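You operate a simulated robot arm through the tools that you are given. There is no shell and no other tool. Be economical: measure what you need, move in short steps, check, and stop when the job is done.

You run a simulated two-armed robot. Do the job below in one go: nothing can be reset, and whatever is moved stays where it is left.

## Task
Take the white wadding strip and leave it on the shelf under the bench with the rewinder. Fetch the foam block four and stand it on the top of the plug cabinet. Open the length slider. Any order will do. Set down upright: foam block four.

It is judged by the outcome, as a careful person would: the job done as asked, and still so three seconds after it is handed in. It fails if anything else is knocked over, pushed out of place, dropped, spilled or broken.

## Robot
Two 6-joint arms with fingered hands on one trunk, on a base that drives. Base frame: it is fixed to the floor where the robot stands at the start and does not move with it; the origin is under the middle of the robot, x ahead of it, y to its left, z up. Lengths are in m, angles in degrees, forces in N, time in s.
The left shoulder is at the start at [0.092, 0.155, 1.165], the right one opposite. With the tool pointing down near the work surface each hand reaches from about 0.46 to 0.74 m from the robot's upright axis, wherever it stands, measured 20 degrees to its own side. Places, roughly: foam block four [0.5, 1.5, 1]; length slider [0.9, -1.1, 0.9]; shelf under the bench with the rewinder [0.9, -3.8, 0.3]; top of the plug cabinet [1.7, -2, 0.4]. Payload 4 kg a hand.
The tool frame of a hand sits at the grasp point between the pads (the TCP): z along the fingers, y along the line on which they close. The tips reach 0.026 m beyond it. The gripper opens to 0.132 m. The gripper's body begins 0.073 m behind the TCP. The gripper is a hand of 3 fingers: y runs from the thumb to the fingers, the wrist lies at [0, 0, -0.224] in the tool frame, and closing takes about 1.5 s.
Orientation is that of the tool frame in the base frame, as a unit quaternion [x, y, z, w]. With the fingers straight down and closing along the base's y, the tool's x points along the base's -x, its y along +y and its z along -z.

## Interface
- The arms move only by the tool play_rows. It takes "left_series", "right_series" or both (then of equal length, played together; a hand with none holds still); each is a list of rows, each a list of 6 numbers: the shift along the base's x, y, z in m, then the turn, a rotation vector about the base's x, y, z in degrees. In form: [[dx, dy, dz, rx, ry, rz], ...]. A call has 1 to 10 rows; each row is the pose to reach, as a shift and turn from the pose commanded when the call began. "left_fingers" and "right_fingers" are, for a hand that has rows, the closure, from 0 (fully open) to 1 (shut), set as the call begins (left out, the last holds). Each row takes 0.2 s and may step no farther than 0.05 m and 8.6 degrees from the row before; otherwise, or with a gripper value out of range, the whole call is refused. A pose out of reach is approached as far as the arm can. The call stops where the force on the tool passes 40 N (or 10 N more than at its start, if that is more) or the arm is blocked; 0.2 s more then pass. The fingers move at their own pace (about 0.153 m/s each) and stop on an object; they squeeze with about 30 N. The grip force told is the motor's: it shows also when the fingers shut on nothing. Time passes only in rows, and 0.2 s behind the last, so rows that repeat a pose let the fingers close. It gives the time, the measured TCP pose, the force on the tool (base axes), the opening and the grip force at its end, in the units of the frame above (readings bear some noise), with the torque about the TCP (base axes, N m) and any sound that the robot's microphone picked up.
- Cameras (640 x 400 px; columns grow to the right, rows downward): "scene" is now at [0.1701, 0.0149, 1.4786]; the picture's right is [0.23, -0.97, -0.00], its down [-0.57, -0.13, -0.82] and it looks along [0.79, 0.19, -0.58] (base axes); focal length 258 px, centre (320, 200). "left" rides on the left gripper at [-0.061, 0.003, -0.092] in its tool frame; the picture's right is [-0.05, -1.00, 0.00], its down [0.83, -0.04, -0.56] and it looks along [0.55, -0.03, 0.83] (tool axes); focal length 230 px, centre (320, 200). "right" rides on the right gripper at [0.062, 0.003, -0.092] in its tool frame; the picture's right is [-0.05, 1.00, 0.00], its down [-0.83, -0.04, -0.56] and it looks along [-0.55, -0.03, 0.83] (tool axes); focal length 230 px, centre (320, 200). There is no depth. A picture from a camera that has moved, and an enlarged one, comes with that camera's place and axes in the base frame and with its lens. The place of the scene camera against the robot may be out by one fixed shift of up to 0.012 m in any direction.
- camera(camera): a new picture of that camera. The clock stands still meanwhile.
- move_column(by): slides the trunk up (or, below 0, down) by that many m; the arms and the scene camera ride with it, the base frame stays. It gives what a move gives, with no picture.
- drive_base(legs): drives the robot by 1 to 6 legs, each [ahead, turn to the left] in m and degrees, along the robot's own axes; the way and the turn of a leg run together, so that a leg with both is an arc; at most 1.5 m and 180 degrees a leg. The arms and the cameras ride along, it lands a little off, and it stops where it bumps. It gives what a move gives.
- set_grasp(shape, hand): the hand has 3 fingers and takes this shape, open, in about a second: jaw (thumb against the fingers, like two jaws); tri (thumb and two fingers); tip (a fingertip pinch); poke (one finger out to press); point (the index stretched); flat (the hand flat); cup (the hand cupped); fist (a fist). The gripper value then closes the fingers along that shape, each until it touches; the sizes above hold for jaw. It gives what a move gives, with no picture.
- pan_tilt(pan, tilt): turns the head with the scene camera to pan (to the left, within 86 degrees either way) and tilt (down, from -29 to 69), counted from straight ahead of the robot. It gives what a move gives.
- zoom(camera, box): a new picture of the part [left, top, right, bottom] of that camera's present view, enlarged. The clock stands still meanwhile.
- close_job(): hands the job in; it is judged then, once.

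Go step by step. Nothing tells you exact positions but the pictures and the camera data: compare them with the known pose of the tool, close in by small moves and look again before you grip or let go. The budget is 165 turns and 130 pictures, counting those below and the enlarged ones. Unless the task says otherwise, let go and move clear before handing in, and close with one line.

The tools are called by a JSON object that holds its "method" and its "body". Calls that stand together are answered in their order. play_rows: Moves the arms, as the interface text tells. Its arguments: {"type":"object","properties":{"left_series":{"type":"array","items":{"type":"array","items":{"type":"number"}}},"left_fingers":{"type":"number"},"right_series":{"type":"array","items":{"type":"array","items":{"type":"number"}}},"right_fingers":{"type":"number"}},"required":[]} The other tools are called the same way: move_column (by) slides the trunk up or down; set_grasp (shape, hand) gives the hand a shape; drive_base (legs) drives the base; pan_tilt (pan, tilt) turns the head that bears the scene camera; camera (camera) takes a picture; zoom (camera, box) takes an enlarged picture of a part of a camera's view; close_job () hands the job in.

At the start:

```text
clock: 0.0
left_tcp_pos: [0.4973, 0.3798, 1.1562]
left_tool_rot: [0.004, 1.0, 0.001, 0.0]
left_wrist_force: [0.0, -0.1, 0.4]
left_torque: [-0.04, -0.02, -0.03]
left_width: 0.132
left_grip_force: 0.1
left_shape: jaw
right_tcp_pos: [0.6187, -0.0994, 1.1516]
right_tool_rot: [0.004, 1.0, 0.0, -0.001]
right_wrist_force: [1.0, 0.6, -0.3]
right_torque: [0.0, 0.02, 0.02]
right_width: 0.1318
right_grip_force: 0.1
right_shape: jaw
trunk travel left (down, up): [-0.7, 0.14]
robot x, y, heading: [-0.0005, -0.0029, -0.1]
head pan, tilt: [13.1, 34.3]
```

scene: 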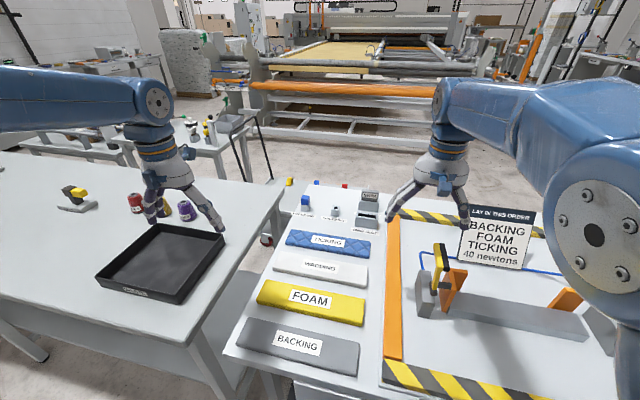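
right: 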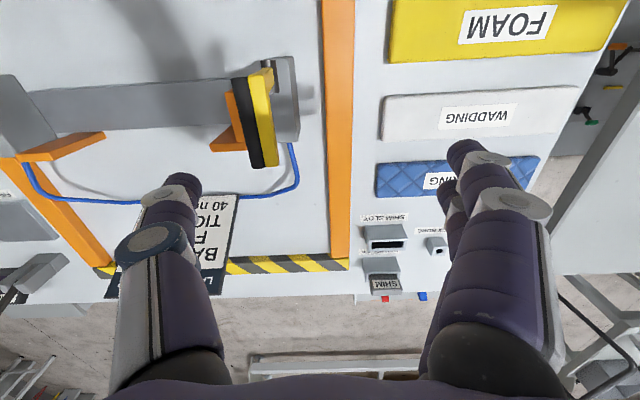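
left: 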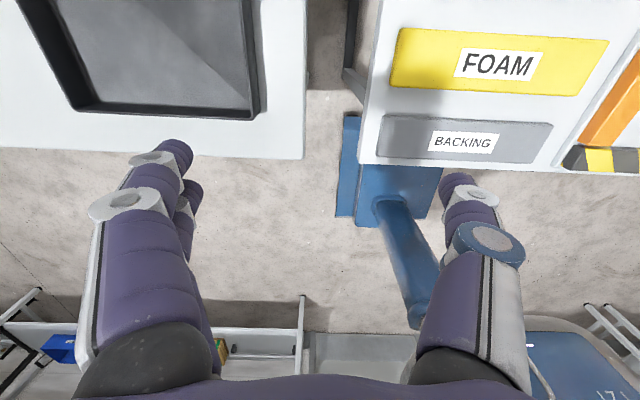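

I see the strips on the bench in front, with the white wadding strip near the middle. I'll look around for the foam blocks to the left and the slider to the right.

{"method": "pan_tilt", "body": {"pan": 70, "tilt": 25}}

{"method": "camera", "body": {"camera": "scene"}}

{"method": "pan_tilt", "body": {"pan": -50, "tilt": 25}}

{"method": "camera", "body": {"camera": "scene"}}

{"method": "pan_tilt", "body": {"pan": -86, "tilt": 20}}

{"method": "camera", "body": {"camera": "scene"}}

```text
clock: 1.3
left_tcp_pos: [0.4775, 0.3774, 1.1546]
left_tool_rot: [0.005, 1.0, 0.002, -0.003]
left_wrist_force: [-0.5, -0.2, -0.1]
left_torque: [0.0, -0.04, 0.01]
left_width: 0.1323
left_grip_force: 0.0
left_shape: jaw
right_tcp_pos: [0.5993, -0.0997, 1.1626]
right_tool_rot: [0.005, 1.0, 0.0, 0.008]
right_wrist_force: [0.1, 0.5, 0.0]
right_torque: [-0.02, -0.01, 0.0]
right_width: 0.1319
right_grip_force: 0.1
right_shape: jaw
trunk travel left (down, up): [-0.7, 0.14]
robot x, y, heading: [-0.0018, 0.001, -0.2]
head pan, tilt: [70.0, 25.0]
```

```text
126 pictures are left
camera scene: at [0.1163, 0.0815, 1.4943], right [0.94, -0.34, -0.02], down [-0.16, -0.4, -0.9], along [0.3, 0.85, -0.43], focal length 258 px, centre (320, 200)
```

scene: 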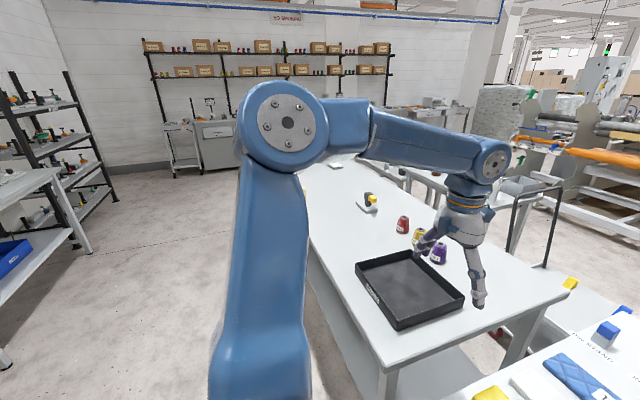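

```text
clock: 3.3
left_tcp_pos: [0.4765, 0.3776, 1.155]
left_tool_rot: [0.005, 1.0, 0.001, -0.003]
left_wrist_force: [-0.5, 0.4, 0.6]
left_torque: [0.02, -0.01, -0.02]
left_width: 0.1322
left_grip_force: 0.0
left_shape: jaw
right_tcp_pos: [0.5987, -0.0991, 1.1626]
right_tool_rot: [0.005, 1.0, 0.0, 0.008]
right_wrist_force: [-0.5, 1.5, -0.2]
right_torque: [-0.03, 0.0, -0.02]
right_width: 0.132
right_grip_force: 0.0
right_shape: jaw
trunk travel left (down, up): [-0.7, 0.14]
robot x, y, heading: [0.0015, -0.0007, -0.1]
head pan, tilt: [-50.0, 25.0]
```

```text
125 pictures are left
camera scene: at [0.1433, -0.0756, 1.4938], right [-0.77, -0.64, 0.01], down [-0.29, 0.32, -0.9], along [0.57, -0.69, -0.43], focal length 258 px, centre (320, 200)
```

scene: 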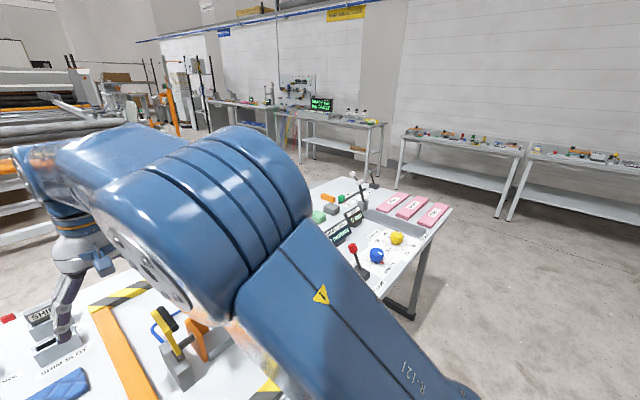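

```text
clock: 4.3
left_tcp_pos: [0.4768, 0.3778, 1.1548]
left_tool_rot: [0.005, 1.0, 0.001, -0.003]
left_wrist_force: [-0.3, -0.4, 0.5]
left_torque: [0.0, 0.0, -0.01]
left_width: 0.132
left_grip_force: 0.0
left_shape: jaw
right_tcp_pos: [0.5987, -0.1008, 1.1634]
right_tool_rot: [0.006, 1.0, 0.001, 0.009]
right_wrist_force: [0.2, 0.3, -0.4]
right_torque: [0.0, -0.02, 0.0]
right_width: 0.1319
right_grip_force: 0.1
right_shape: jaw
trunk travel left (down, up): [-0.7, 0.14]
robot x, y, heading: [-0.0028, -0.0002, -0.4]
head pan, tilt: [-85.9, 20.0]
```

```text
124 pictures are left
camera scene: at [0.091, -0.098, 1.5029], right [-1.0, -0.07, 0.02], down [-0.04, 0.34, -0.94], along [0.06, -0.94, -0.34], focal length 258 px, centre (320, 200)
```

scene: 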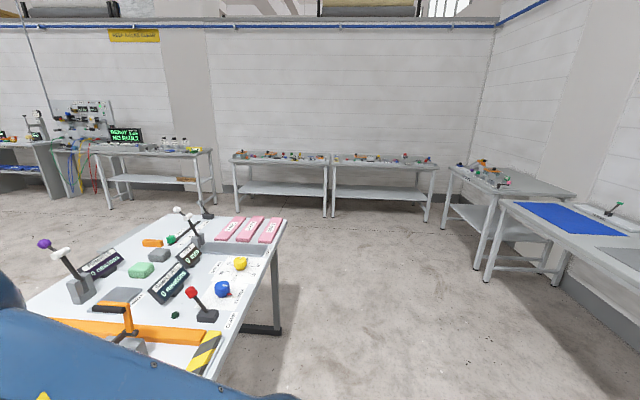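

The foam block is hidden behind the left arm, so I raise the trunk for clearance, back off a little, and drive round to face the left bench at about y = 1.25.

{"method": "move_column", "body": {"by": 0.1}}

{"method": "drive_base", "body": {"legs": [[-0.2, 0], [0, 90], [1.2, 0], [0, -90]]}}

{"method": "pan_tilt", "body": {"pan": 10, "tilt": 40}}

{"method": "camera", "body": {"camera": "scene"}}

```text
clock: 5.6
left_tcp_pos: [0.4785, 0.3774, 1.2529]
left_tool_rot: [0.006, 1.0, 0.001, -0.006]
left_wrist_force: [-0.4, 0.4, 0.1]
left_torque: [-0.01, 0.0, 0.02]
left_width: 0.1323
left_grip_force: 0.0
left_shape: jaw
right_tcp_pos: [0.5984, -0.1009, 1.2618]
right_tool_rot: [0.006, 1.0, 0.0, 0.009]
right_wrist_force: [0.5, 0.2, 0.1]
right_torque: [-0.01, 0.01, 0.01]
right_width: 0.132
right_grip_force: 0.0
right_shape: jaw
trunk travel left (down, up): [-0.8, 0.04]
robot x, y, heading: [0.0059, -0.0051, -0.1]
head pan, tilt: [-85.9, 20.0]
```

```text
clock: 11.7
left_tcp_pos: [-0.5668, 0.4734, 1.2294]
left_tool_rot: [-0.692, 0.721, -0.035, -0.033]
left_wrist_force: [0.3, 0.1, -0.5]
left_torque: [0.0, 0.0, -0.04]
left_width: 0.1322
left_grip_force: 0.1
left_shape: jaw
right_tcp_pos: [-0.0834, 0.5759, 1.2836]
right_tool_rot: [-0.693, 0.721, 0.018, 0.02]
right_wrist_force: [0.1, 0.6, -0.1]
right_torque: [0.02, -0.02, 0.0]
right_width: 0.1319
right_grip_force: 0.0
right_shape: jaw
trunk travel left (down, up): [-0.8, 0.04]
robot x, y, heading: [-0.1819, 0.0234, 90.3]
head pan, tilt: [-85.9, 20.0]
stopped in leg 3: the robot was blocked; the commanded pose is now the measured one
```

```text
clock: 13.4
left_tcp_pos: [-0.5649, 0.474, 1.23]
left_tool_rot: [-0.691, 0.721, -0.033, -0.032]
left_wrist_force: [0.5, -0.4, 0.4]
left_torque: [0.03, -0.01, -0.02]
left_width: 0.132
left_grip_force: 0.0
left_shape: jaw
right_tcp_pos: [-0.0846, 0.577, 1.2841]
right_tool_rot: [-0.692, 0.721, 0.018, 0.018]
right_wrist_force: [0.5, 0.1, 0.1]
right_torque: [0.01, -0.02, 0.0]
right_width: 0.1318
right_grip_force: 0.0
right_shape: jaw
trunk travel left (down, up): [-0.8, 0.04]
robot x, y, heading: [-0.1888, 0.0219, 90.1]
head pan, tilt: [10.0, 40.0]
```

```text
123 pictures are left
camera scene: at [-0.1972, 0.1819, 1.5701], right [0.98, 0.18, 0.0], down [0.12, -0.65, -0.75], along [-0.14, 0.74, -0.66], focal length 258 px, centre (320, 200)
```

scene: 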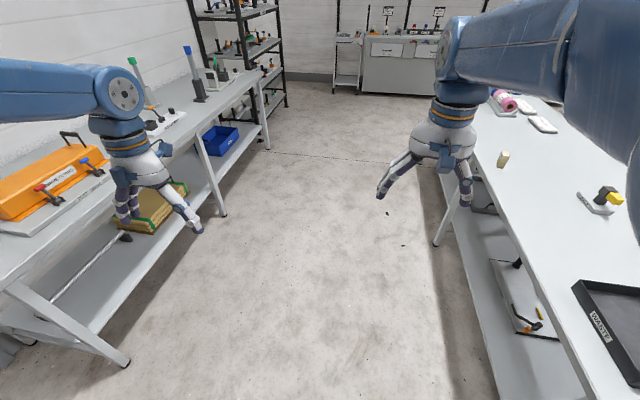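

The drive was blocked almost at once on its third leg. I'll look down around the base and to both sides to find out why.

{"method": "pan_tilt", "body": {"pan": -40, "tilt": 60}}

{"method": "camera", "body": {"camera": "scene"}}

{"method": "pan_tilt", "body": {"pan": 60, "tilt": 50}}

{"method": "camera", "body": {"camera": "scene"}}

{"method": "camera", "body": {"camera": "left"}}

{"method": "camera", "body": {"camera": "right"}}

```text
clock: 14.6
left_tcp_pos: [-0.5662, 0.4751, 1.2312]
left_tool_rot: [-0.691, 0.721, -0.034, -0.033]
left_wrist_force: [0.9, 1.1, 0.0]
left_torque: [0.01, 0.02, -0.02]
left_width: 0.1322
left_grip_force: 0.1
left_shape: jaw
right_tcp_pos: [-0.0839, 0.5763, 1.2822]
right_tool_rot: [-0.692, 0.722, 0.017, 0.02]
right_wrist_force: [0.5, -0.8, 0.5]
right_torque: [0.02, 0.02, 0.0]
right_width: 0.1318
right_grip_force: 0.0
right_shape: jaw
trunk travel left (down, up): [-0.8, 0.04]
robot x, y, heading: [-0.1882, 0.0231, 90.3]
head pan, tilt: [-40.0, 60.0]
```

```text
122 pictures are left
camera scene: at [-0.1396, 0.1493, 1.5439], right [0.77, -0.64, 0.01], down [-0.55, -0.68, -0.49], along [0.32, 0.37, -0.87], focal length 258 px, centre (320, 200)
```

scene: 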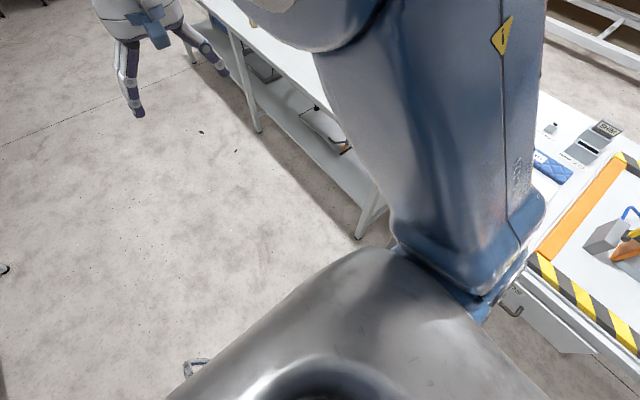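

```text
clock: 16.3
left_tcp_pos: [-0.5655, 0.4748, 1.2313]
left_tool_rot: [-0.691, 0.721, -0.034, -0.033]
left_wrist_force: [0.3, 0.1, 0.6]
left_torque: [0.01, 0.01, -0.01]
left_width: 0.1318
left_grip_force: 0.0
left_shape: jaw
right_tcp_pos: [-0.0842, 0.5775, 1.2821]
right_tool_rot: [-0.692, 0.721, 0.019, 0.019]
right_wrist_force: [0.0, -1.7, 0.1]
right_torque: [0.0, -0.01, 0.03]
right_width: 0.132
right_grip_force: 0.1
right_shape: jaw
trunk travel left (down, up): [-0.8, 0.04]
robot x, y, heading: [-0.1865, 0.024, 90.4]
head pan, tilt: [60.0, 50.0]
```

```text
121 pictures are left
camera scene: at [-0.2489, 0.1363, 1.5567], right [0.49, 0.87, -0.02], down [0.67, -0.39, -0.64], along [-0.56, 0.3, -0.77], focal length 258 px, centre (320, 200)
```

scene: 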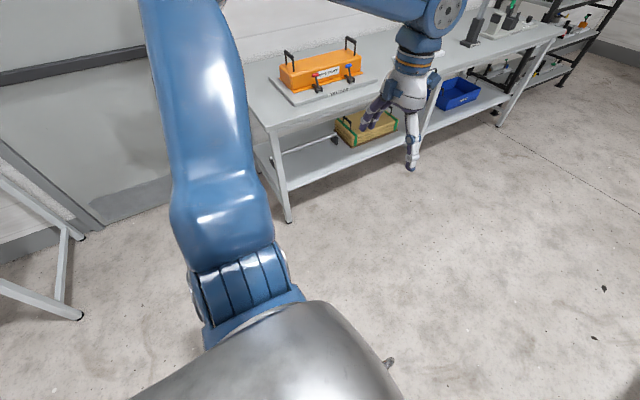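

```text
120 pictures are left
camera left: at [-0.5649, 0.5452, 1.3175], right [1.0, 0.01, 0.0], down [0.01, -0.78, 0.63], along [0.0, -0.63, -0.78], focal length 230 px, centre (320, 200)
```

left: 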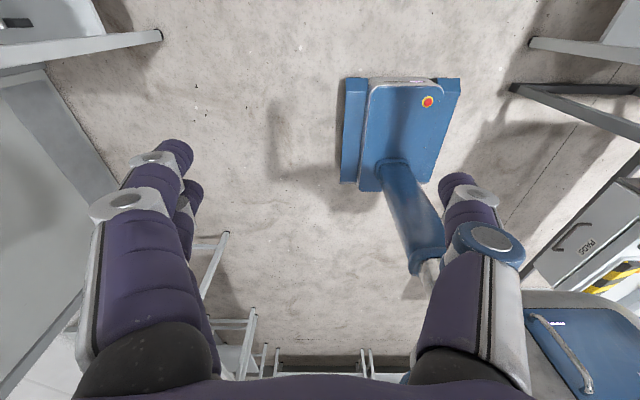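

```text
119 pictures are left
camera right: at [-0.0899, 0.5118, 1.3728], right [-1.0, 0.09, 0.0], down [0.08, 0.8, 0.6], along [0.05, 0.6, -0.8], focal length 230 px, centre (320, 200)
```

right: 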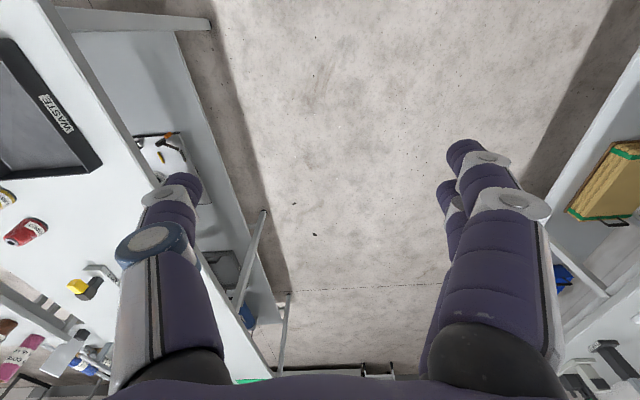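

Nothing visible stands in the way of the base, so I'll retry with a short leg forward.

{"method": "drive_base", "body": {"legs": [[0.3, 0]]}}

```text
clock: 18.4
left_tcp_pos: [-0.5672, 0.7709, 1.2309]
left_tool_rot: [-0.691, 0.721, -0.033, -0.033]
left_wrist_force: [0.5, -0.2, -0.5]
left_torque: [-0.01, -0.02, -0.01]
left_width: 0.132
left_grip_force: 0.0
left_shape: jaw
right_tcp_pos: [-0.085, 0.8738, 1.2839]
right_tool_rot: [-0.693, 0.72, 0.019, 0.02]
right_wrist_force: [-0.1, 0.2, -0.7]
right_torque: [0.04, -0.01, 0.0]
right_width: 0.1317
right_grip_force: 0.1
right_shape: jaw
trunk travel left (down, up): [-0.8, 0.04]
robot x, y, heading: [-0.1881, 0.318, 90.7]
head pan, tilt: [60.0, 50.0]
```

That worked. I continue up the aisle and turn to face the bench.

{"method": "drive_base", "body": {"legs": [[0.85, 0]]}}

{"method": "drive_base", "body": {"legs": [[0, -90]]}}

{"method": "pan_tilt", "body": {"pan": 10, "tilt": 45}}

{"method": "camera", "body": {"camera": "scene"}}

```text
clock: 22.8
left_tcp_pos: [-0.5638, 1.5906, 1.2082]
left_tool_rot: [-0.685, 0.724, -0.058, -0.058]
left_wrist_force: [-0.1, -0.1, 0.2]
left_torque: [-0.01, 0.0, 0.01]
left_width: 0.1321
left_grip_force: 0.0
left_shape: jaw
right_tcp_pos: [-0.0822, 1.691, 1.2927]
right_tool_rot: [-0.688, 0.725, 0.025, 0.026]
right_wrist_force: [0.5, 0.2, -0.2]
right_torque: [0.01, -0.02, 0.0]
right_width: 0.1322
right_grip_force: 0.0
right_shape: jaw
trunk travel left (down, up): [-0.8, 0.04]
robot x, y, heading: [-0.1873, 1.1613, 89.9]
head pan, tilt: [60.0, 50.0]
```

```text
clock: 27.0
left_tcp_pos: [0.2233, 1.5349, 1.1966]
left_tool_rot: [0.027, 0.994, 0.001, -0.106]
left_wrist_force: [0.1, 0.1, 1.1]
left_torque: [0.02, -0.01, -0.01]
left_width: 0.132
left_grip_force: 0.0
left_shape: jaw
right_tcp_pos: [0.3196, 1.0552, 1.3024]
right_tool_rot: [0.023, 0.999, -0.001, 0.045]
right_wrist_force: [0.8, -0.5, -0.1]
right_torque: [0.01, 0.02, -0.02]
right_width: 0.1319
right_grip_force: 0.0
right_shape: jaw
trunk travel left (down, up): [-0.8, 0.04]
robot x, y, heading: [-0.1903, 1.1704, 0.1]
head pan, tilt: [60.0, 50.0]
```

```text
clock: 28.2
left_tcp_pos: [0.1975, 1.5342, 1.1766]
left_tool_rot: [0.028, 0.99, -0.001, -0.141]
left_wrist_force: [0.1, -0.3, 0.0]
left_torque: [-0.02, 0.01, -0.01]
left_width: 0.1319
left_grip_force: 0.0
left_shape: jaw
right_tcp_pos: [0.3004, 1.0542, 1.2765]
right_tool_rot: [0.025, 1.0, -0.001, 0.012]
right_wrist_force: [-0.7, 0.6, -0.5]
right_torque: [-0.03, 0.03, 0.02]
right_width: 0.1322
right_grip_force: 0.0
right_shape: jaw
trunk travel left (down, up): [-0.8, 0.04]
robot x, y, heading: [-0.1908, 1.1736, 0.4]
head pan, tilt: [10.0, 45.0]
```

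```text
118 pictures are left
camera scene: at [-0.0251, 1.1838, 1.5628], right [0.18, -0.98, 0.0], down [-0.71, -0.13, -0.69], along [0.68, 0.13, -0.72], focal length 258 px, centre (320, 200)
```

scene: 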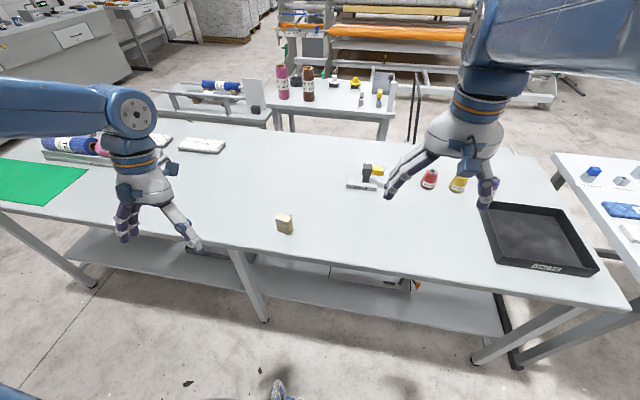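

A small beige block stands near the bench edge at about (0.50, 1.41). I zoom in to identify it.

{"method": "zoom", "body": {"camera": "scene", "box": [235, 185, 335, 248]}}

{"method": "zoom", "body": {"camera": "scene", "box": [0, 110, 260, 272]}}

{"method": "camera", "body": {"camera": "left"}}

```text
6.35 times, centred on (285, 216) of scene
camera zoom: at [-0.0251, 1.1838, 1.5628], right [0.18, -0.98, 0.0], down [-0.71, -0.13, -0.69], along [0.68, 0.13, -0.72], focal length 1636 px, centre (542, 95)
```

zoom: 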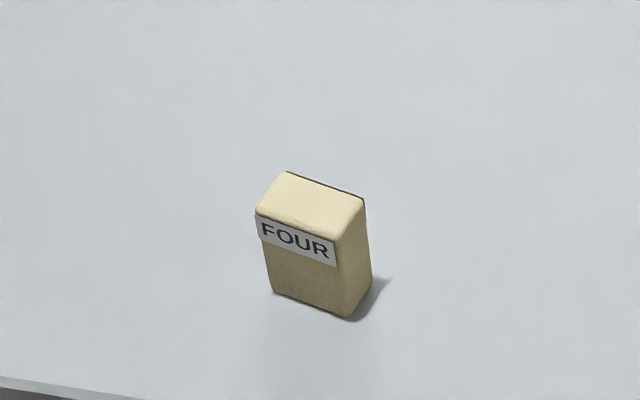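

```text
2.46 times, centred on (130, 191) of scene
camera zoom: at [-0.0251, 1.1838, 1.5628], right [0.18, -0.98, 0.0], down [-0.71, -0.13, -0.69], along [0.68, 0.13, -0.72], focal length 634 px, centre (788, 222)
```

zoom: 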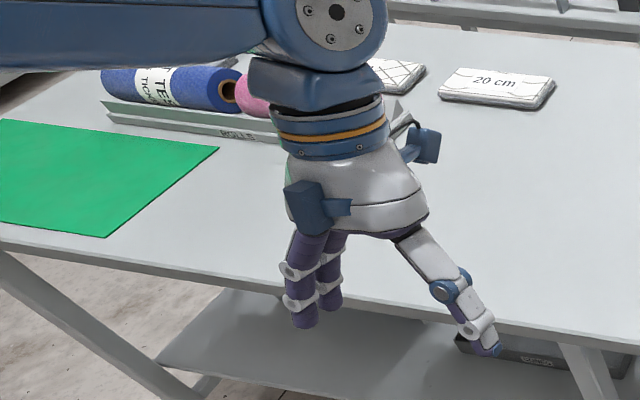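

```text
115 pictures are left
camera left: at [0.2835, 1.5334, 1.2482], right [0.0, -1.0, -0.01], down [-0.64, 0.0, 0.76], along [-0.76, 0.01, -0.64], focal length 230 px, centre (320, 200)
```

left: 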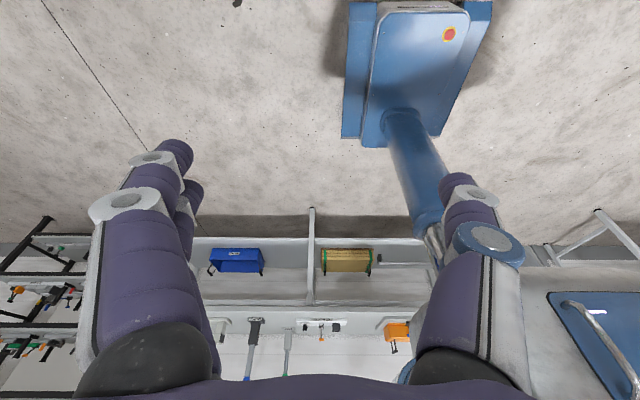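

This is foam block four, roughly 0.047 wide by 0.06 high and turned about 13° clockwise. I drive a little closer and make a test move with the left hand to see how the measured pose follows the command.

{"method": "drive_base", "body": {"legs": [[0.13, 0]]}}

{"method": "play_rows", "body": {"left_series": [[0.02, 0, 0.03, 0, 0, 0], [0.05, 0, 0.06, 0, 0, 0], [0.05, 0, 0.06, 0, 0, 0]]}}

```text
clock: 29.5
left_tcp_pos: [0.3066, 1.5344, 1.1909]
left_tool_rot: [0.026, 0.992, -0.001, -0.12]
left_wrist_force: [0.6, 0.0, 1.5]
left_torque: [0.02, 0.0, -0.02]
left_width: 0.1324
left_grip_force: 0.0
left_shape: jaw
right_tcp_pos: [0.4052, 1.056, 1.2948]
right_tool_rot: [0.024, 0.999, -0.001, 0.033]
right_wrist_force: [0.5, -0.6, 2.0]
right_torque: [-0.02, 0.05, -0.03]
right_width: 0.1321
right_grip_force: 0.1
right_shape: jaw
trunk travel left (down, up): [-0.8, 0.04]
robot x, y, heading: [-0.0655, 1.1743, 0.3]
head pan, tilt: [10.0, 45.0]
```

```text
clock: 30.3
left_tcp_pos: [0.3643, 1.5377, 1.246]
left_tool_rot: [0.029, 0.992, -0.001, -0.121]
left_wrist_force: [-0.8, 0.5, -0.7]
left_torque: [0.02, -0.07, 0.01]
left_width: 0.1321
left_grip_force: 0.1
left_shape: jaw
right_tcp_pos: [0.4135, 1.0552, 1.2608]
right_tool_rot: [0.026, 1.0, -0.001, -0.012]
right_wrist_force: [-0.1, 0.4, 0.7]
right_torque: [-0.05, -0.03, -0.02]
right_width: 0.132
right_grip_force: 0.0
right_shape: jaw
trunk travel left (down, up): [-0.8, 0.04]
robot x, y, heading: [-0.0618, 1.1755, 0.4]
head pan, tilt: [10.0, 45.0]
```

Tracking is good. I bring the left hand upright, turned to match the block, and above it at z≈1.10, then check with both cameras.

{"method": "play_rows", "body": {"left_series": [[0.022, -0.022, -0.02, -0.2, -2.4, -1.6], [0.044, -0.044, -0.04, -0.4, -4.7, -3.1], [0.066, -0.066, -0.06, -0.5, -7, -4.7], [0.088, -0.088, -0.08, -0.7, -9.4, -6.3], [0.11, -0.11, -0.11, -0.9, -11.7, -7.8], [0.132, -0.132, -0.146, -1.1, -14, -9.4], [0.132, -0.132, -0.146, -1.1, -14, -9.4]]}}

{"method": "camera", "body": {"camera": "left"}}

{"method": "camera", "body": {"camera": "scene"}}

```text
clock: 31.9
left_tcp_pos: [0.4903, 1.4008, 1.1029]
left_tool_rot: [0.108, 0.994, 0.003, 0.003]
left_wrist_force: [0.2, -0.3, 0.0]
left_torque: [-0.02, 0.01, -0.03]
left_width: 0.1321
left_grip_force: 0.0
left_shape: jaw
right_tcp_pos: [0.4099, 1.0547, 1.2605]
right_tool_rot: [0.025, 1.0, -0.002, -0.012]
right_wrist_force: [-0.1, -0.4, -0.3]
right_torque: [0.01, -0.05, -0.01]
right_width: 0.1321
right_grip_force: 0.0
right_shape: jaw
trunk travel left (down, up): [-0.8, 0.04]
robot x, y, heading: [-0.0635, 1.1707, 0.3]
head pan, tilt: [10.0, 45.0]
```

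```text
114 pictures are left
camera left: at [0.5513, 1.3913, 1.1962], right [-0.16, -0.99, -0.01], down [-0.82, 0.13, 0.55], along [-0.54, 0.1, -0.83], focal length 230 px, centre (320, 200)
```

left: 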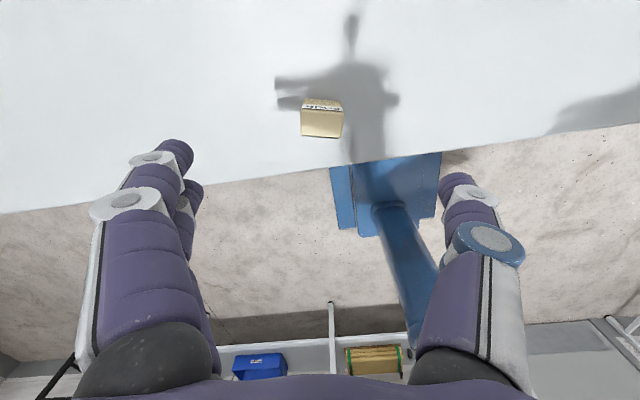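

```text
113 pictures are left
camera scene: at [0.0975, 1.1861, 1.5621], right [0.21, -0.98, 0.0], down [-0.71, -0.15, -0.69], along [0.67, 0.15, -0.73], focal length 258 px, centre (320, 200)
```

scene: 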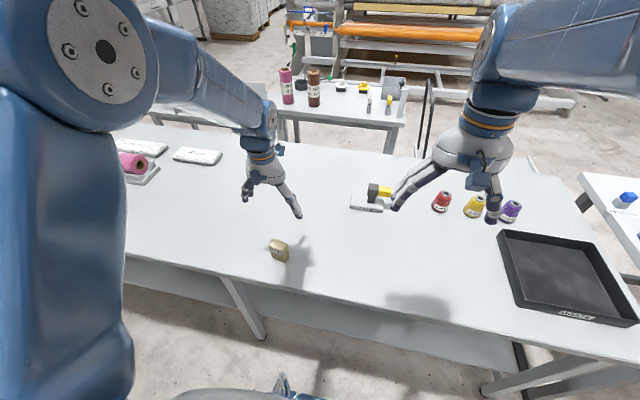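

The block is centred at about (0.478, 1.404) with its top at about 0.92. I descend and check.

{"method": "play_rows", "body": {"left_series": [[-0.012, 0.003, -0.05, 0, 0, 0], [-0.012, 0.003, -0.1, 0, 0, 0], [-0.012, 0.003, -0.14, 0, 0, 0], [-0.012, 0.003, -0.17, 0, 0, 0], [-0.012, 0.003, -0.2, 0, 0, 0], [-0.012, 0.003, -0.2, 0, 0, 0]]}}

{"method": "camera", "body": {"camera": "left"}}

{"method": "zoom", "body": {"camera": "scene", "box": [200, 170, 360, 270]}}

```text
refused: row 1 steps farther than a row can; nothing moved
```

```text
112 pictures are left
camera left: at [0.5513, 1.3913, 1.1962], right [-0.16, -0.99, -0.01], down [-0.82, 0.13, 0.55], along [-0.54, 0.1, -0.83], focal length 230 px, centre (320, 200)
```

left: 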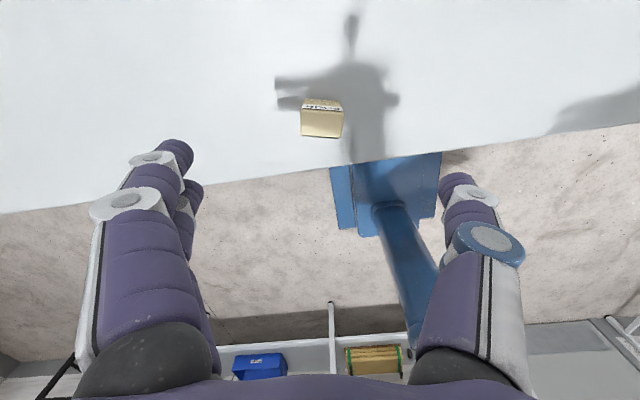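

```text
4.00 times, centred on (280, 220) of scene
camera zoom: at [0.0975, 1.1861, 1.5621], right [0.21, -0.98, 0.0], down [-0.71, -0.15, -0.69], along [0.67, 0.15, -0.73], focal length 1031 px, centre (480, 120)
```

zoom: 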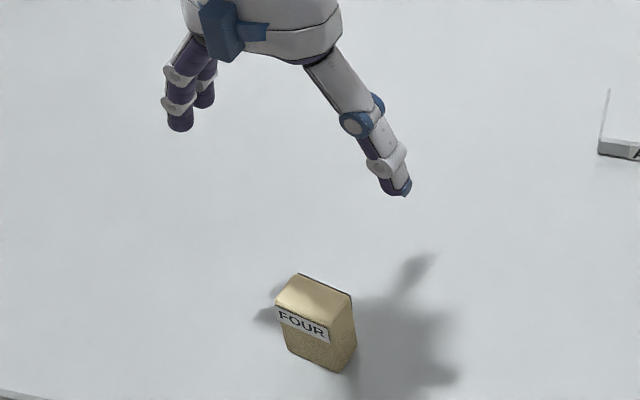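

The first step was too large, so I resend it with smaller steps.

{"method": "play_rows", "body": {"left_series": [[-0.005, 0.001, -0.045, 0, 0, 0], [-0.01, 0.002, -0.09, 0, 0, 0], [-0.01, 0.002, -0.13, 0, 0, 0], [-0.01, 0.002, -0.165, 0, 0, 0], [-0.01, 0.002, -0.2, 0, 0, 0], [-0.01, 0.002, -0.2, 0, 0, 0]]}}

{"method": "camera", "body": {"camera": "left"}}

{"method": "zoom", "body": {"camera": "scene", "box": [200, 170, 360, 270]}}

```text
clock: 33.3
left_tcp_pos: [0.4809, 1.4035, 0.9026]
left_tool_rot: [0.108, 0.994, 0.002, 0.001]
left_wrist_force: [0.2, -0.1, 0.1]
left_torque: [0.0, 0.0, -0.01]
left_width: 0.132
left_grip_force: 0.0
left_shape: jaw
right_tcp_pos: [0.4108, 1.0539, 1.2604]
right_tool_rot: [0.024, 1.0, -0.002, -0.012]
right_wrist_force: [-0.5, 0.0, 0.3]
right_torque: [0.01, 0.0, -0.01]
right_width: 0.132
right_grip_force: 0.0
right_shape: jaw
trunk travel left (down, up): [-0.8, 0.04]
robot x, y, heading: [-0.0613, 1.1751, 0.3]
head pan, tilt: [10.0, 45.0]
```

```text
110 pictures are left
camera left: at [0.5424, 1.3931, 0.9956], right [-0.16, -0.99, -0.01], down [-0.82, 0.13, 0.55], along [-0.55, 0.1, -0.83], focal length 230 px, centre (320, 200)
```

left: 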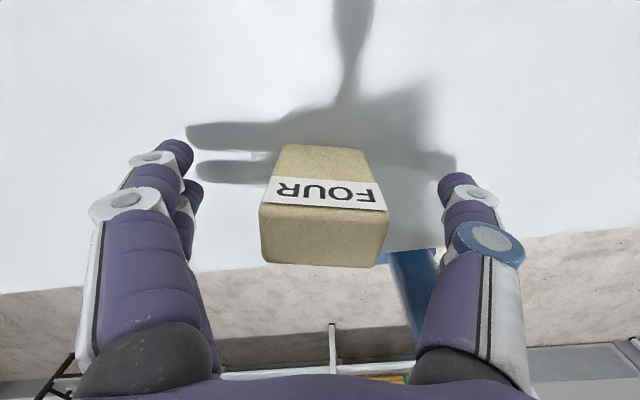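

```text
4.00 times, centred on (280, 220) of scene
camera zoom: at [0.0994, 1.186, 1.5621], right [0.22, -0.98, 0.0], down [-0.71, -0.15, -0.69], along [0.67, 0.15, -0.73], focal length 1031 px, centre (480, 120)
```

zoom: 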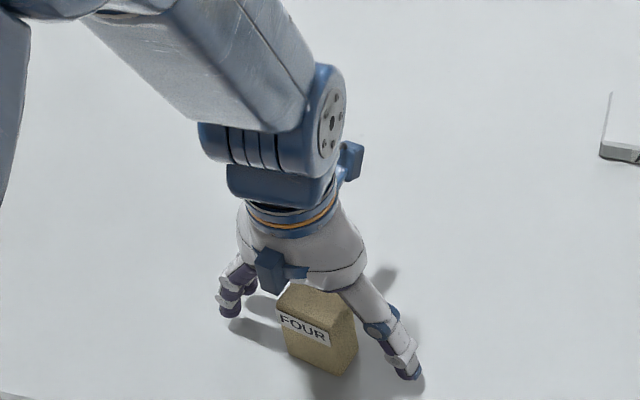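

The block is between the fingers. I nudge −0.006 in x and close.

{"method": "play_rows", "body": {"left_series": [[-0.006, 0, -0.004, 0, 0, 0], [-0.006, 0, -0.004, 0, 0, 0]]}}

{"method": "play_rows", "body": {"left_series": [[0, 0, 0, 0, 0, 0], [0, 0, 0, 0, 0, 0], [0, 0, 0, 0, 0, 0], [0, 0, 0, 0, 0, 0], [0, 0, 0, 0, 0, 0], [0, 0, 0, 0, 0, 0], [0, 0, 0, 0, 0, 0], [0, 0, 0, 0, 0, 0]], "left_fingers": 1}}

{"method": "camera", "body": {"camera": "left"}}

```text
clock: 33.9
left_tcp_pos: [0.4754, 1.4033, 0.9]
left_tool_rot: [0.108, 0.994, 0.002, 0.001]
left_wrist_force: [0.9, -0.5, -0.1]
left_torque: [0.03, -0.03, -0.06]
left_width: 0.132
left_grip_force: 0.0
left_shape: jaw
right_tcp_pos: [0.4121, 1.0547, 1.2601]
right_tool_rot: [0.024, 1.0, -0.002, -0.013]
right_wrist_force: [-0.4, -0.1, 0.2]
right_torque: [-0.02, 0.02, 0.03]
right_width: 0.1323
right_grip_force: 0.0
right_shape: jaw
trunk travel left (down, up): [-0.8, 0.04]
robot x, y, heading: [-0.0631, 1.1699, 0.6]
head pan, tilt: [10.0, 45.0]
```

```text
clock: 35.7
left_tcp_pos: [0.4755, 1.4041, 0.8986]
left_tool_rot: [0.108, 0.994, 0.003, 0.001]
left_wrist_force: [-0.1, -0.2, 0.6]
left_torque: [0.01, -0.01, 0.05]
left_width: 0.044
left_grip_force: 29.9
left_shape: jaw
right_tcp_pos: [0.4122, 1.0552, 1.2595]
right_tool_rot: [0.024, 1.0, -0.001, -0.012]
right_wrist_force: [0.1, 0.0, 0.1]
right_torque: [-0.02, 0.0, 0.0]
right_width: 0.132
right_grip_force: 0.1
right_shape: jaw
trunk travel left (down, up): [-0.8, 0.04]
robot x, y, heading: [-0.065, 1.1753, 0.2]
head pan, tilt: [10.0, 45.0]
```

```text
108 pictures are left
camera left: at [0.5371, 1.3933, 0.9918], right [-0.16, -0.99, 0.0], down [-0.82, 0.13, 0.55], along [-0.55, 0.1, -0.83], focal length 230 px, centre (320, 200)
```

left: 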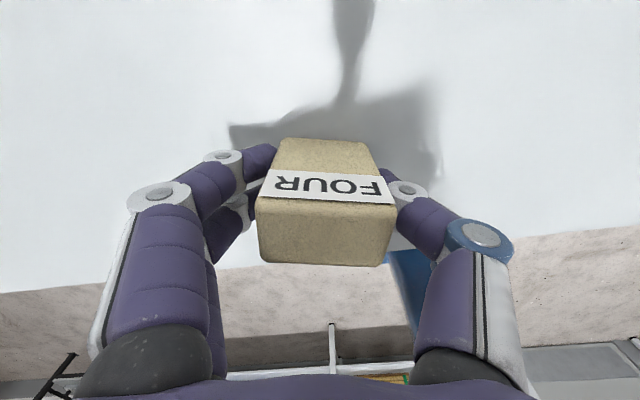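

Foam four is held. I lift it and drive back toward the front bench.

{"method": "play_rows", "body": {"left_series": [[0, 0, 0.03, 0, 0, 0], [0, 0, 0.075, 0, 0, 0], [0, 0, 0.12, 0, 0, 0], [0, 0, 0.165, 0, 0, 0], [0, 0, 0.21, 0, 0, 0], [0, 0, 0.25, 0, 0, 0], [0, 0, 0.25, 0, 0, 0]]}}

{"method": "drive_base", "body": {"legs": [[-0.13, 0]]}}

{"method": "drive_base", "body": {"legs": [[0, -90]]}}

{"method": "drive_base", "body": {"legs": [[0.9, 0]]}}

{"method": "drive_base", "body": {"legs": [[0, 90]]}}

{"method": "camera", "body": {"camera": "left"}}

{"method": "camera", "body": {"camera": "scene"}}

```text
clock: 37.3
left_tcp_pos: [0.4784, 1.4037, 1.1478]
left_tool_rot: [0.108, 0.994, 0.002, 0.001]
left_wrist_force: [-0.2, 0.3, -0.1]
left_torque: [-0.03, 0.0, -0.03]
left_width: 0.0436
left_grip_force: 30.1
left_shape: jaw
right_tcp_pos: [0.4117, 1.0551, 1.2588]
right_tool_rot: [0.024, 1.0, -0.002, -0.013]
right_wrist_force: [0.0, -0.4, -0.1]
right_torque: [0.02, 0.03, 0.02]
right_width: 0.132
right_grip_force: 0.0
right_shape: jaw
trunk travel left (down, up): [-0.8, 0.04]
robot x, y, heading: [-0.0659, 1.1733, 0.4]
head pan, tilt: [10.0, 45.0]
```

```text
clock: 38.6
left_tcp_pos: [0.3582, 1.4032, 1.1425]
left_tool_rot: [0.109, 0.994, 0.002, -0.005]
left_wrist_force: [1.5, -0.2, -0.7]
left_torque: [0.0, 0.05, 0.02]
left_width: 0.0437
left_grip_force: 29.6
left_shape: jaw
right_tcp_pos: [0.2932, 1.0533, 1.2598]
right_tool_rot: [0.026, 1.0, -0.003, -0.01]
right_wrist_force: [0.2, 0.7, -1.5]
right_torque: [0.03, 0.07, 0.03]
right_width: 0.1322
right_grip_force: 0.0
right_shape: jaw
trunk travel left (down, up): [-0.8, 0.04]
robot x, y, heading: [-0.1932, 1.1746, 0.1]
head pan, tilt: [10.0, 45.0]
```

```text
clock: 42.8
left_tcp_pos: [0.0346, 0.6453, 1.1544]
left_tool_rot: [0.78, 0.626, -0.004, 0.008]
left_wrist_force: [0.3, 0.2, -0.6]
left_torque: [0.02, 0.01, -0.02]
left_width: 0.0434
left_grip_force: 29.7
left_shape: jaw
right_tcp_pos: [-0.3151, 0.7065, 1.2541]
right_tool_rot: [0.725, 0.688, 0.019, -0.022]
right_wrist_force: [0.2, 0.0, -0.1]
right_torque: [-0.01, 0.0, 0.0]
right_width: 0.1321
right_grip_force: 0.0
right_shape: jaw
trunk travel left (down, up): [-0.8, 0.04]
robot x, y, heading: [-0.187, 1.1752, -89.6]
head pan, tilt: [10.0, 45.0]
```

```text
clock: 47.5
left_tcp_pos: [0.0354, -0.2379, 1.1634]
left_tool_rot: [0.781, 0.624, -0.01, 0.016]
left_wrist_force: [-0.3, 0.5, -1.1]
left_torque: [0.01, 0.04, 0.0]
left_width: 0.0435
left_grip_force: 30.4
left_shape: jaw
right_tcp_pos: [-0.3162, -0.1737, 1.2314]
right_tool_rot: [0.725, 0.686, 0.043, -0.046]
right_wrist_force: [0.1, -0.6, 0.0]
right_torque: [0.01, -0.02, 0.02]
right_width: 0.1319
right_grip_force: 0.1
right_shape: jaw
trunk travel left (down, up): [-0.8, 0.04]
robot x, y, heading: [-0.1785, 0.2677, -89.8]
head pan, tilt: [10.0, 45.0]
```

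```text
clock: 51.8
left_tcp_pos: [0.3074, 0.4828, 1.172]
left_tool_rot: [0.112, 0.993, 0.005, 0.025]
left_wrist_force: [-0.6, 1.1, -0.8]
left_torque: [0.0, 0.0, -0.01]
left_width: 0.0431
left_grip_force: 29.9
left_shape: jaw
right_tcp_pos: [0.2492, 0.131, 1.2224]
right_tool_rot: [0.032, 0.996, 0.013, -0.088]
right_wrist_force: [0.2, 0.5, 1.0]
right_torque: [0.0, -0.02, -0.04]
right_width: 0.1319
right_grip_force: 0.0
right_shape: jaw
trunk travel left (down, up): [-0.8, 0.04]
robot x, y, heading: [-0.178, 0.2568, 0.0]
head pan, tilt: [10.0, 45.0]
```

```text
107 pictures are left
camera left: at [0.3642, 0.4719, 1.2674], right [-0.17, -0.99, -0.01], down [-0.85, 0.14, 0.51], along [-0.5, 0.1, -0.86], focal length 230 px, centre (320, 200)
```

left: 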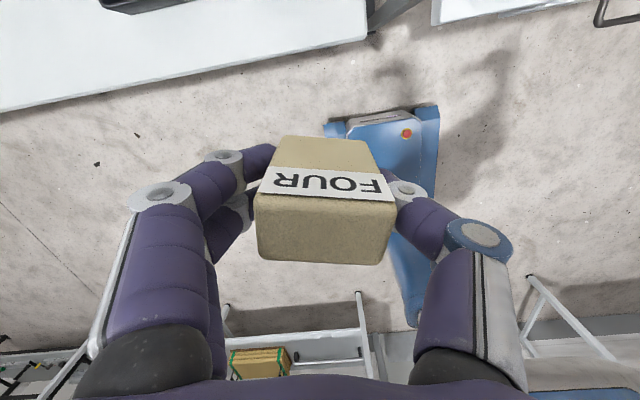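

```text
106 pictures are left
camera scene: at [-0.0184, 0.2722, 1.5595], right [0.27, -0.96, -0.01], down [-0.72, -0.2, -0.66], along [0.64, 0.18, -0.75], focal length 258 px, centre (320, 200)
```

scene: 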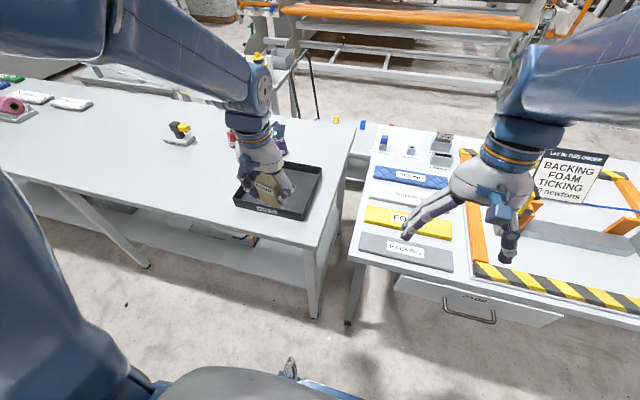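

The block is held well. I move closer to the front bench to locate the wadding strip precisely.

{"method": "drive_base", "body": {"legs": [[0.19, 0]]}}

{"method": "pan_tilt", "body": {"pan": -5, "tilt": 50}}

{"method": "camera", "body": {"camera": "scene"}}

{"method": "camera", "body": {"camera": "right"}}

```text
clock: 53.3
left_tcp_pos: [0.4468, 0.4815, 1.1929]
left_tool_rot: [0.113, 0.992, 0.007, 0.047]
left_wrist_force: [1.2, -0.3, 1.1]
left_torque: [-0.02, 0.18, 0.0]
left_width: 0.0428
left_grip_force: 29.9
left_shape: jaw
right_tcp_pos: [0.3838, 0.1277, 1.2311]
right_tool_rot: [0.035, 0.995, 0.022, -0.086]
right_wrist_force: [0.6, -0.9, 2.1]
right_torque: [0.0, 0.04, -0.05]
right_width: 0.1321
right_grip_force: 0.1
right_shape: jaw
trunk travel left (down, up): [-0.8, 0.04]
robot x, y, heading: [0.0103, 0.2599, -0.4]
head pan, tilt: [10.0, 45.0]
```

```text
clock: 54.1
left_tcp_pos: [0.4874, 0.482, 1.1752]
left_tool_rot: [0.112, 0.993, 0.006, 0.029]
left_wrist_force: [-0.2, -0.1, -0.3]
left_torque: [-0.03, 0.0, 0.02]
left_width: 0.0428
left_grip_force: 29.7
left_shape: jaw
right_tcp_pos: [0.4221, 0.1279, 1.1991]
right_tool_rot: [0.036, 0.99, 0.034, -0.135]
right_wrist_force: [-0.3, 0.7, -0.9]
right_torque: [0.0, 0.03, 0.0]
right_width: 0.1319
right_grip_force: 0.1
right_shape: jaw
trunk travel left (down, up): [-0.8, 0.04]
robot x, y, heading: [0.0067, 0.2545, -0.5]
head pan, tilt: [-5.0, 50.0]
```

```text
105 pictures are left
camera scene: at [0.1868, 0.267, 1.5524], right [0.21, -0.98, -0.01], down [-0.78, -0.16, -0.6], along [0.59, 0.13, -0.8], focal length 258 px, centre (320, 200)
```

scene: 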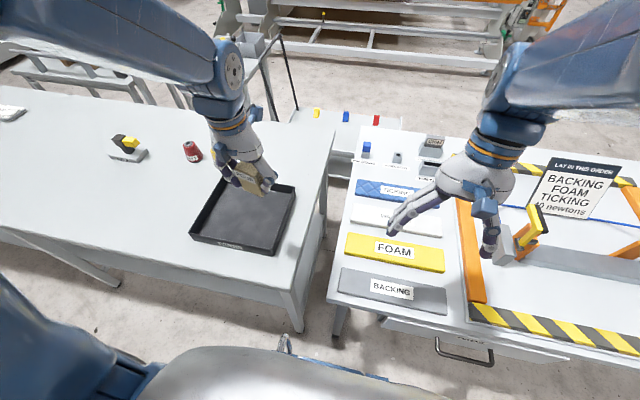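

```text
104 pictures are left
camera right: at [0.3884, 0.1289, 1.3052], right [0.13, 0.99, 0.04], down [0.94, -0.14, 0.31], along [0.31, 0.0, -0.95], focal length 230 px, centre (320, 200)
```

right: 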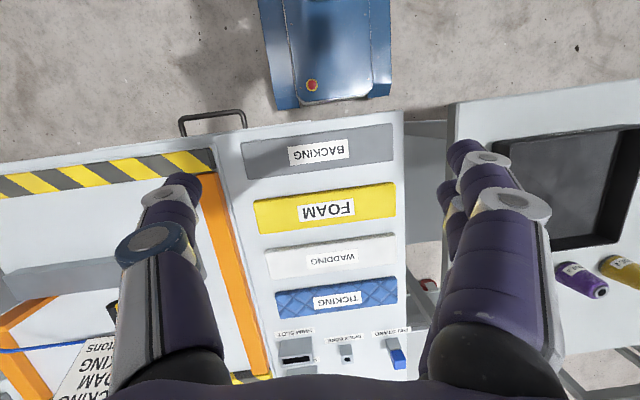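

The wadding strip is centred at about (0.665, 0.137), about 0.28 m long in y and 0.075 wide, with gaps of about 2.5 cm to its neighbours. I bring the right hand over it, level it, and begin yawing so that it closes along x.

{"method": "play_rows", "body": {"right_series": [[0.04, 0, 0, -1, -4, 0], [0.08, 0, 0, -2, -8, 0], [0.12, 0.003, -0.01, -3, -12, 0], [0.16, 0.006, -0.03, -3.9, -15.5, 0], [0.2, 0.008, -0.05, -3.9, -15.5, 0], [0.24, 0.008, -0.05, -3.9, -15.5, 0], [0.24, 0.008, -0.05, -3.9, -15.5, 0]]}}

{"method": "play_rows", "body": {"right_series": [[0, 0, 0, 0, 0, 8], [0, 0, 0, 0, 0, 16], [0, 0, 0, 0, 0, 24], [0, 0, 0, 0, 0, 32], [0, 0, 0, 0, 0, 40], [0, 0, 0, 0, 0, 48], [0, 0, 0, 0, 0, 48]]}}

{"method": "play_rows", "body": {"right_series": [[0, 0, 0, 0, 0, 8], [0, 0, 0, 0, 0, 16], [0, 0, 0, 0, 0, 24], [0, 0, 0, 0, 0, 32], [0, 0, 0, 0, 0, 40], [0, 0, 0, 0, 0, 44], [0, 0, 0, 0, 0, 44]], "right_fingers": 0.3}}

{"method": "camera", "body": {"camera": "right"}}

{"method": "camera", "body": {"camera": "scene"}}

```text
clock: 55.7
left_tcp_pos: [0.4675, 0.4825, 1.181]
left_tool_rot: [0.113, 0.993, 0.006, 0.034]
left_wrist_force: [0.4, 0.7, 0.1]
left_torque: [0.0, -0.02, 0.0]
left_width: 0.0424
left_grip_force: 30.3
left_shape: jaw
right_tcp_pos: [0.6494, 0.1341, 1.1707]
right_tool_rot: [0.037, 0.998, -0.009, 0.042]
right_wrist_force: [0.4, 0.4, -0.1]
right_torque: [-0.01, 0.02, -0.01]
right_width: 0.1319
right_grip_force: 0.0
right_shape: jaw
trunk travel left (down, up): [-0.8, 0.04]
robot x, y, heading: [0.0072, 0.2545, -0.1]
head pan, tilt: [-5.0, 50.0]
```

```text
clock: 57.3
left_tcp_pos: [0.4661, 0.481, 1.1814]
left_tool_rot: [0.112, 0.993, 0.007, 0.035]
left_wrist_force: [0.2, 0.5, -0.7]
left_torque: [0.04, 0.01, -0.01]
left_width: 0.0428
left_grip_force: 30.1
left_shape: jaw
right_tcp_pos: [0.6466, 0.1337, 1.1722]
right_tool_rot: [-0.374, 0.927, 0.009, 0.042]
right_wrist_force: [-0.4, -0.4, 0.9]
right_torque: [0.04, -0.02, 0.03]
right_width: 0.1319
right_grip_force: 0.1
right_shape: jaw
trunk travel left (down, up): [-0.8, 0.04]
robot x, y, heading: [0.0096, 0.2547, -0.3]
head pan, tilt: [-5.0, 50.0]
```

```text
clock: 58.0
left_tcp_pos: [0.4346, 0.4809, 1.1618]
left_tool_rot: [0.113, 0.994, 0.002, 0.002]
left_wrist_force: [-0.5, 0.0, -0.4]
left_torque: [-0.02, -0.05, 0.02]
left_width: 0.043
left_grip_force: 30.1
left_shape: jaw
right_tcp_pos: [0.6247, 0.136, 1.1873]
right_tool_rot: [-0.507, 0.86, 0.01, 0.049]
right_wrist_force: [0.2, -0.2, 0.6]
right_torque: [0.01, -0.03, 0.03]
right_width: 0.0924
right_grip_force: 0.1
right_shape: jaw
trunk travel left (down, up): [-0.8, 0.04]
robot x, y, heading: [0.0073, 0.2561, 0.0]
head pan, tilt: [-5.0, 50.0]
stopped in row 3 (right hand): the arm was blocked; the commanded pose is now the measured one
```

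```text
103 pictures are left
camera right: at [0.5856, 0.0776, 1.2732], right [-0.85, 0.53, -0.03], down [0.4, 0.67, 0.63], along [0.35, 0.52, -0.77], focal length 230 px, centre (320, 200)
```

right: 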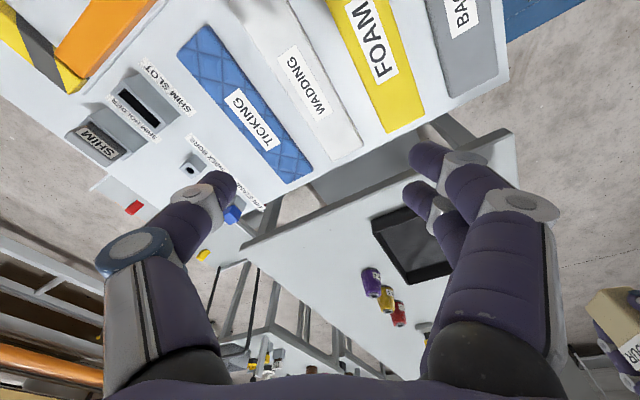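

```text
102 pictures are left
camera scene: at [0.1676, 0.244, 1.5562], right [-0.09, -1.0, 0.0], down [-0.77, 0.07, -0.63], along [0.63, -0.06, -0.78], focal length 258 px, centre (320, 200)
```

scene: 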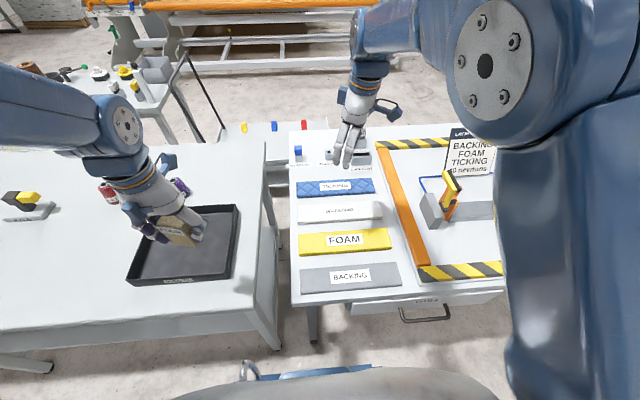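

The wrist blocked at about 61° of yaw, probably a joint limit. I'll turn the other way instead, toward −92°.

{"method": "play_rows", "body": {"right_series": [[0, 0, 0, 0, 0, -8], [0, 0, 0, 0, 0, -16], [0, 0, 0, 0, 0, -24], [0, 0, 0, 0, 0, -32], [0, 0, 0, 0, 0, -40], [0, 0, 0, 0, 0, -48], [0, 0, 0, 0, 0, -56], [0, 0, 0, 0, 0, -64], [0, 0, 0, 0, 0, -72], [0, 0, 0, 0, 0, -80]]}}

{"method": "play_rows", "body": {"right_series": [[0, 0, 0, 0, 0, -8], [0, 0, 0, 0, 0, -16], [0, 0, 0, 0, 0, -24], [0, 0, 0, 0, 0, -32], [0, 0, 0, 0, 0, -40], [0, 0, 0, 0, 0, -48], [0, 0, 0, 0, 0, -56], [0, 0, 0, 0, 0, -64], [0, 0, 0, 0, 0, -72], [0, 0, 0, 0, 0, -72]]}}

{"method": "camera", "body": {"camera": "right"}}

```text
clock: 60.1
left_tcp_pos: [0.4386, 0.4808, 1.1614]
left_tool_rot: [0.112, 0.994, 0.004, 0.005]
left_wrist_force: [-0.6, 0.3, -0.2]
left_torque: [0.02, 0.02, 0.0]
left_width: 0.0426
left_grip_force: 29.9
left_shape: jaw
right_tcp_pos: [0.6272, 0.1343, 1.1833]
right_tool_rot: [0.165, 0.985, -0.024, 0.044]
right_wrist_force: [-0.1, 0.5, -0.2]
right_torque: [-0.01, 0.02, -0.01]
right_width: 0.0928
right_grip_force: 0.0
right_shape: jaw
trunk travel left (down, up): [-0.8, 0.04]
robot x, y, heading: [0.0074, 0.2583, -0.1]
head pan, tilt: [-5.0, 50.0]
```

```text
clock: 61.9
left_tcp_pos: [0.4055, 0.4824, 1.1425]
left_tool_rot: [0.113, 0.993, -0.001, -0.027]
left_wrist_force: [-0.4, 0.1, -0.2]
left_torque: [-0.01, 0.01, 0.0]
left_width: 0.0427
left_grip_force: 30.2
left_shape: jaw
right_tcp_pos: [0.6048, 0.1338, 1.1972]
right_tool_rot: [0.648, 0.76, -0.038, 0.035]
right_wrist_force: [-0.3, 0.5, 0.6]
right_torque: [-0.02, -0.02, 0.0]
right_width: 0.0924
right_grip_force: 0.0
right_shape: jaw
trunk travel left (down, up): [-0.8, 0.04]
robot x, y, heading: [0.0064, 0.2594, -0.3]
head pan, tilt: [-5.0, 50.0]
stopped in row 8 (right hand): the arm was blocked; the commanded pose is now the measured one
```

```text
101 pictures are left
camera right: at [0.5979, 0.2053, 1.2837], right [0.99, 0.11, -0.01], down [0.09, -0.77, 0.64], along [0.06, -0.63, -0.77], focal length 230 px, centre (320, 200)
```

right: 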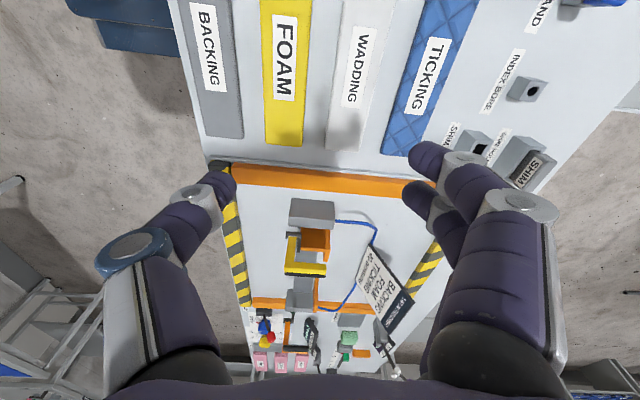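

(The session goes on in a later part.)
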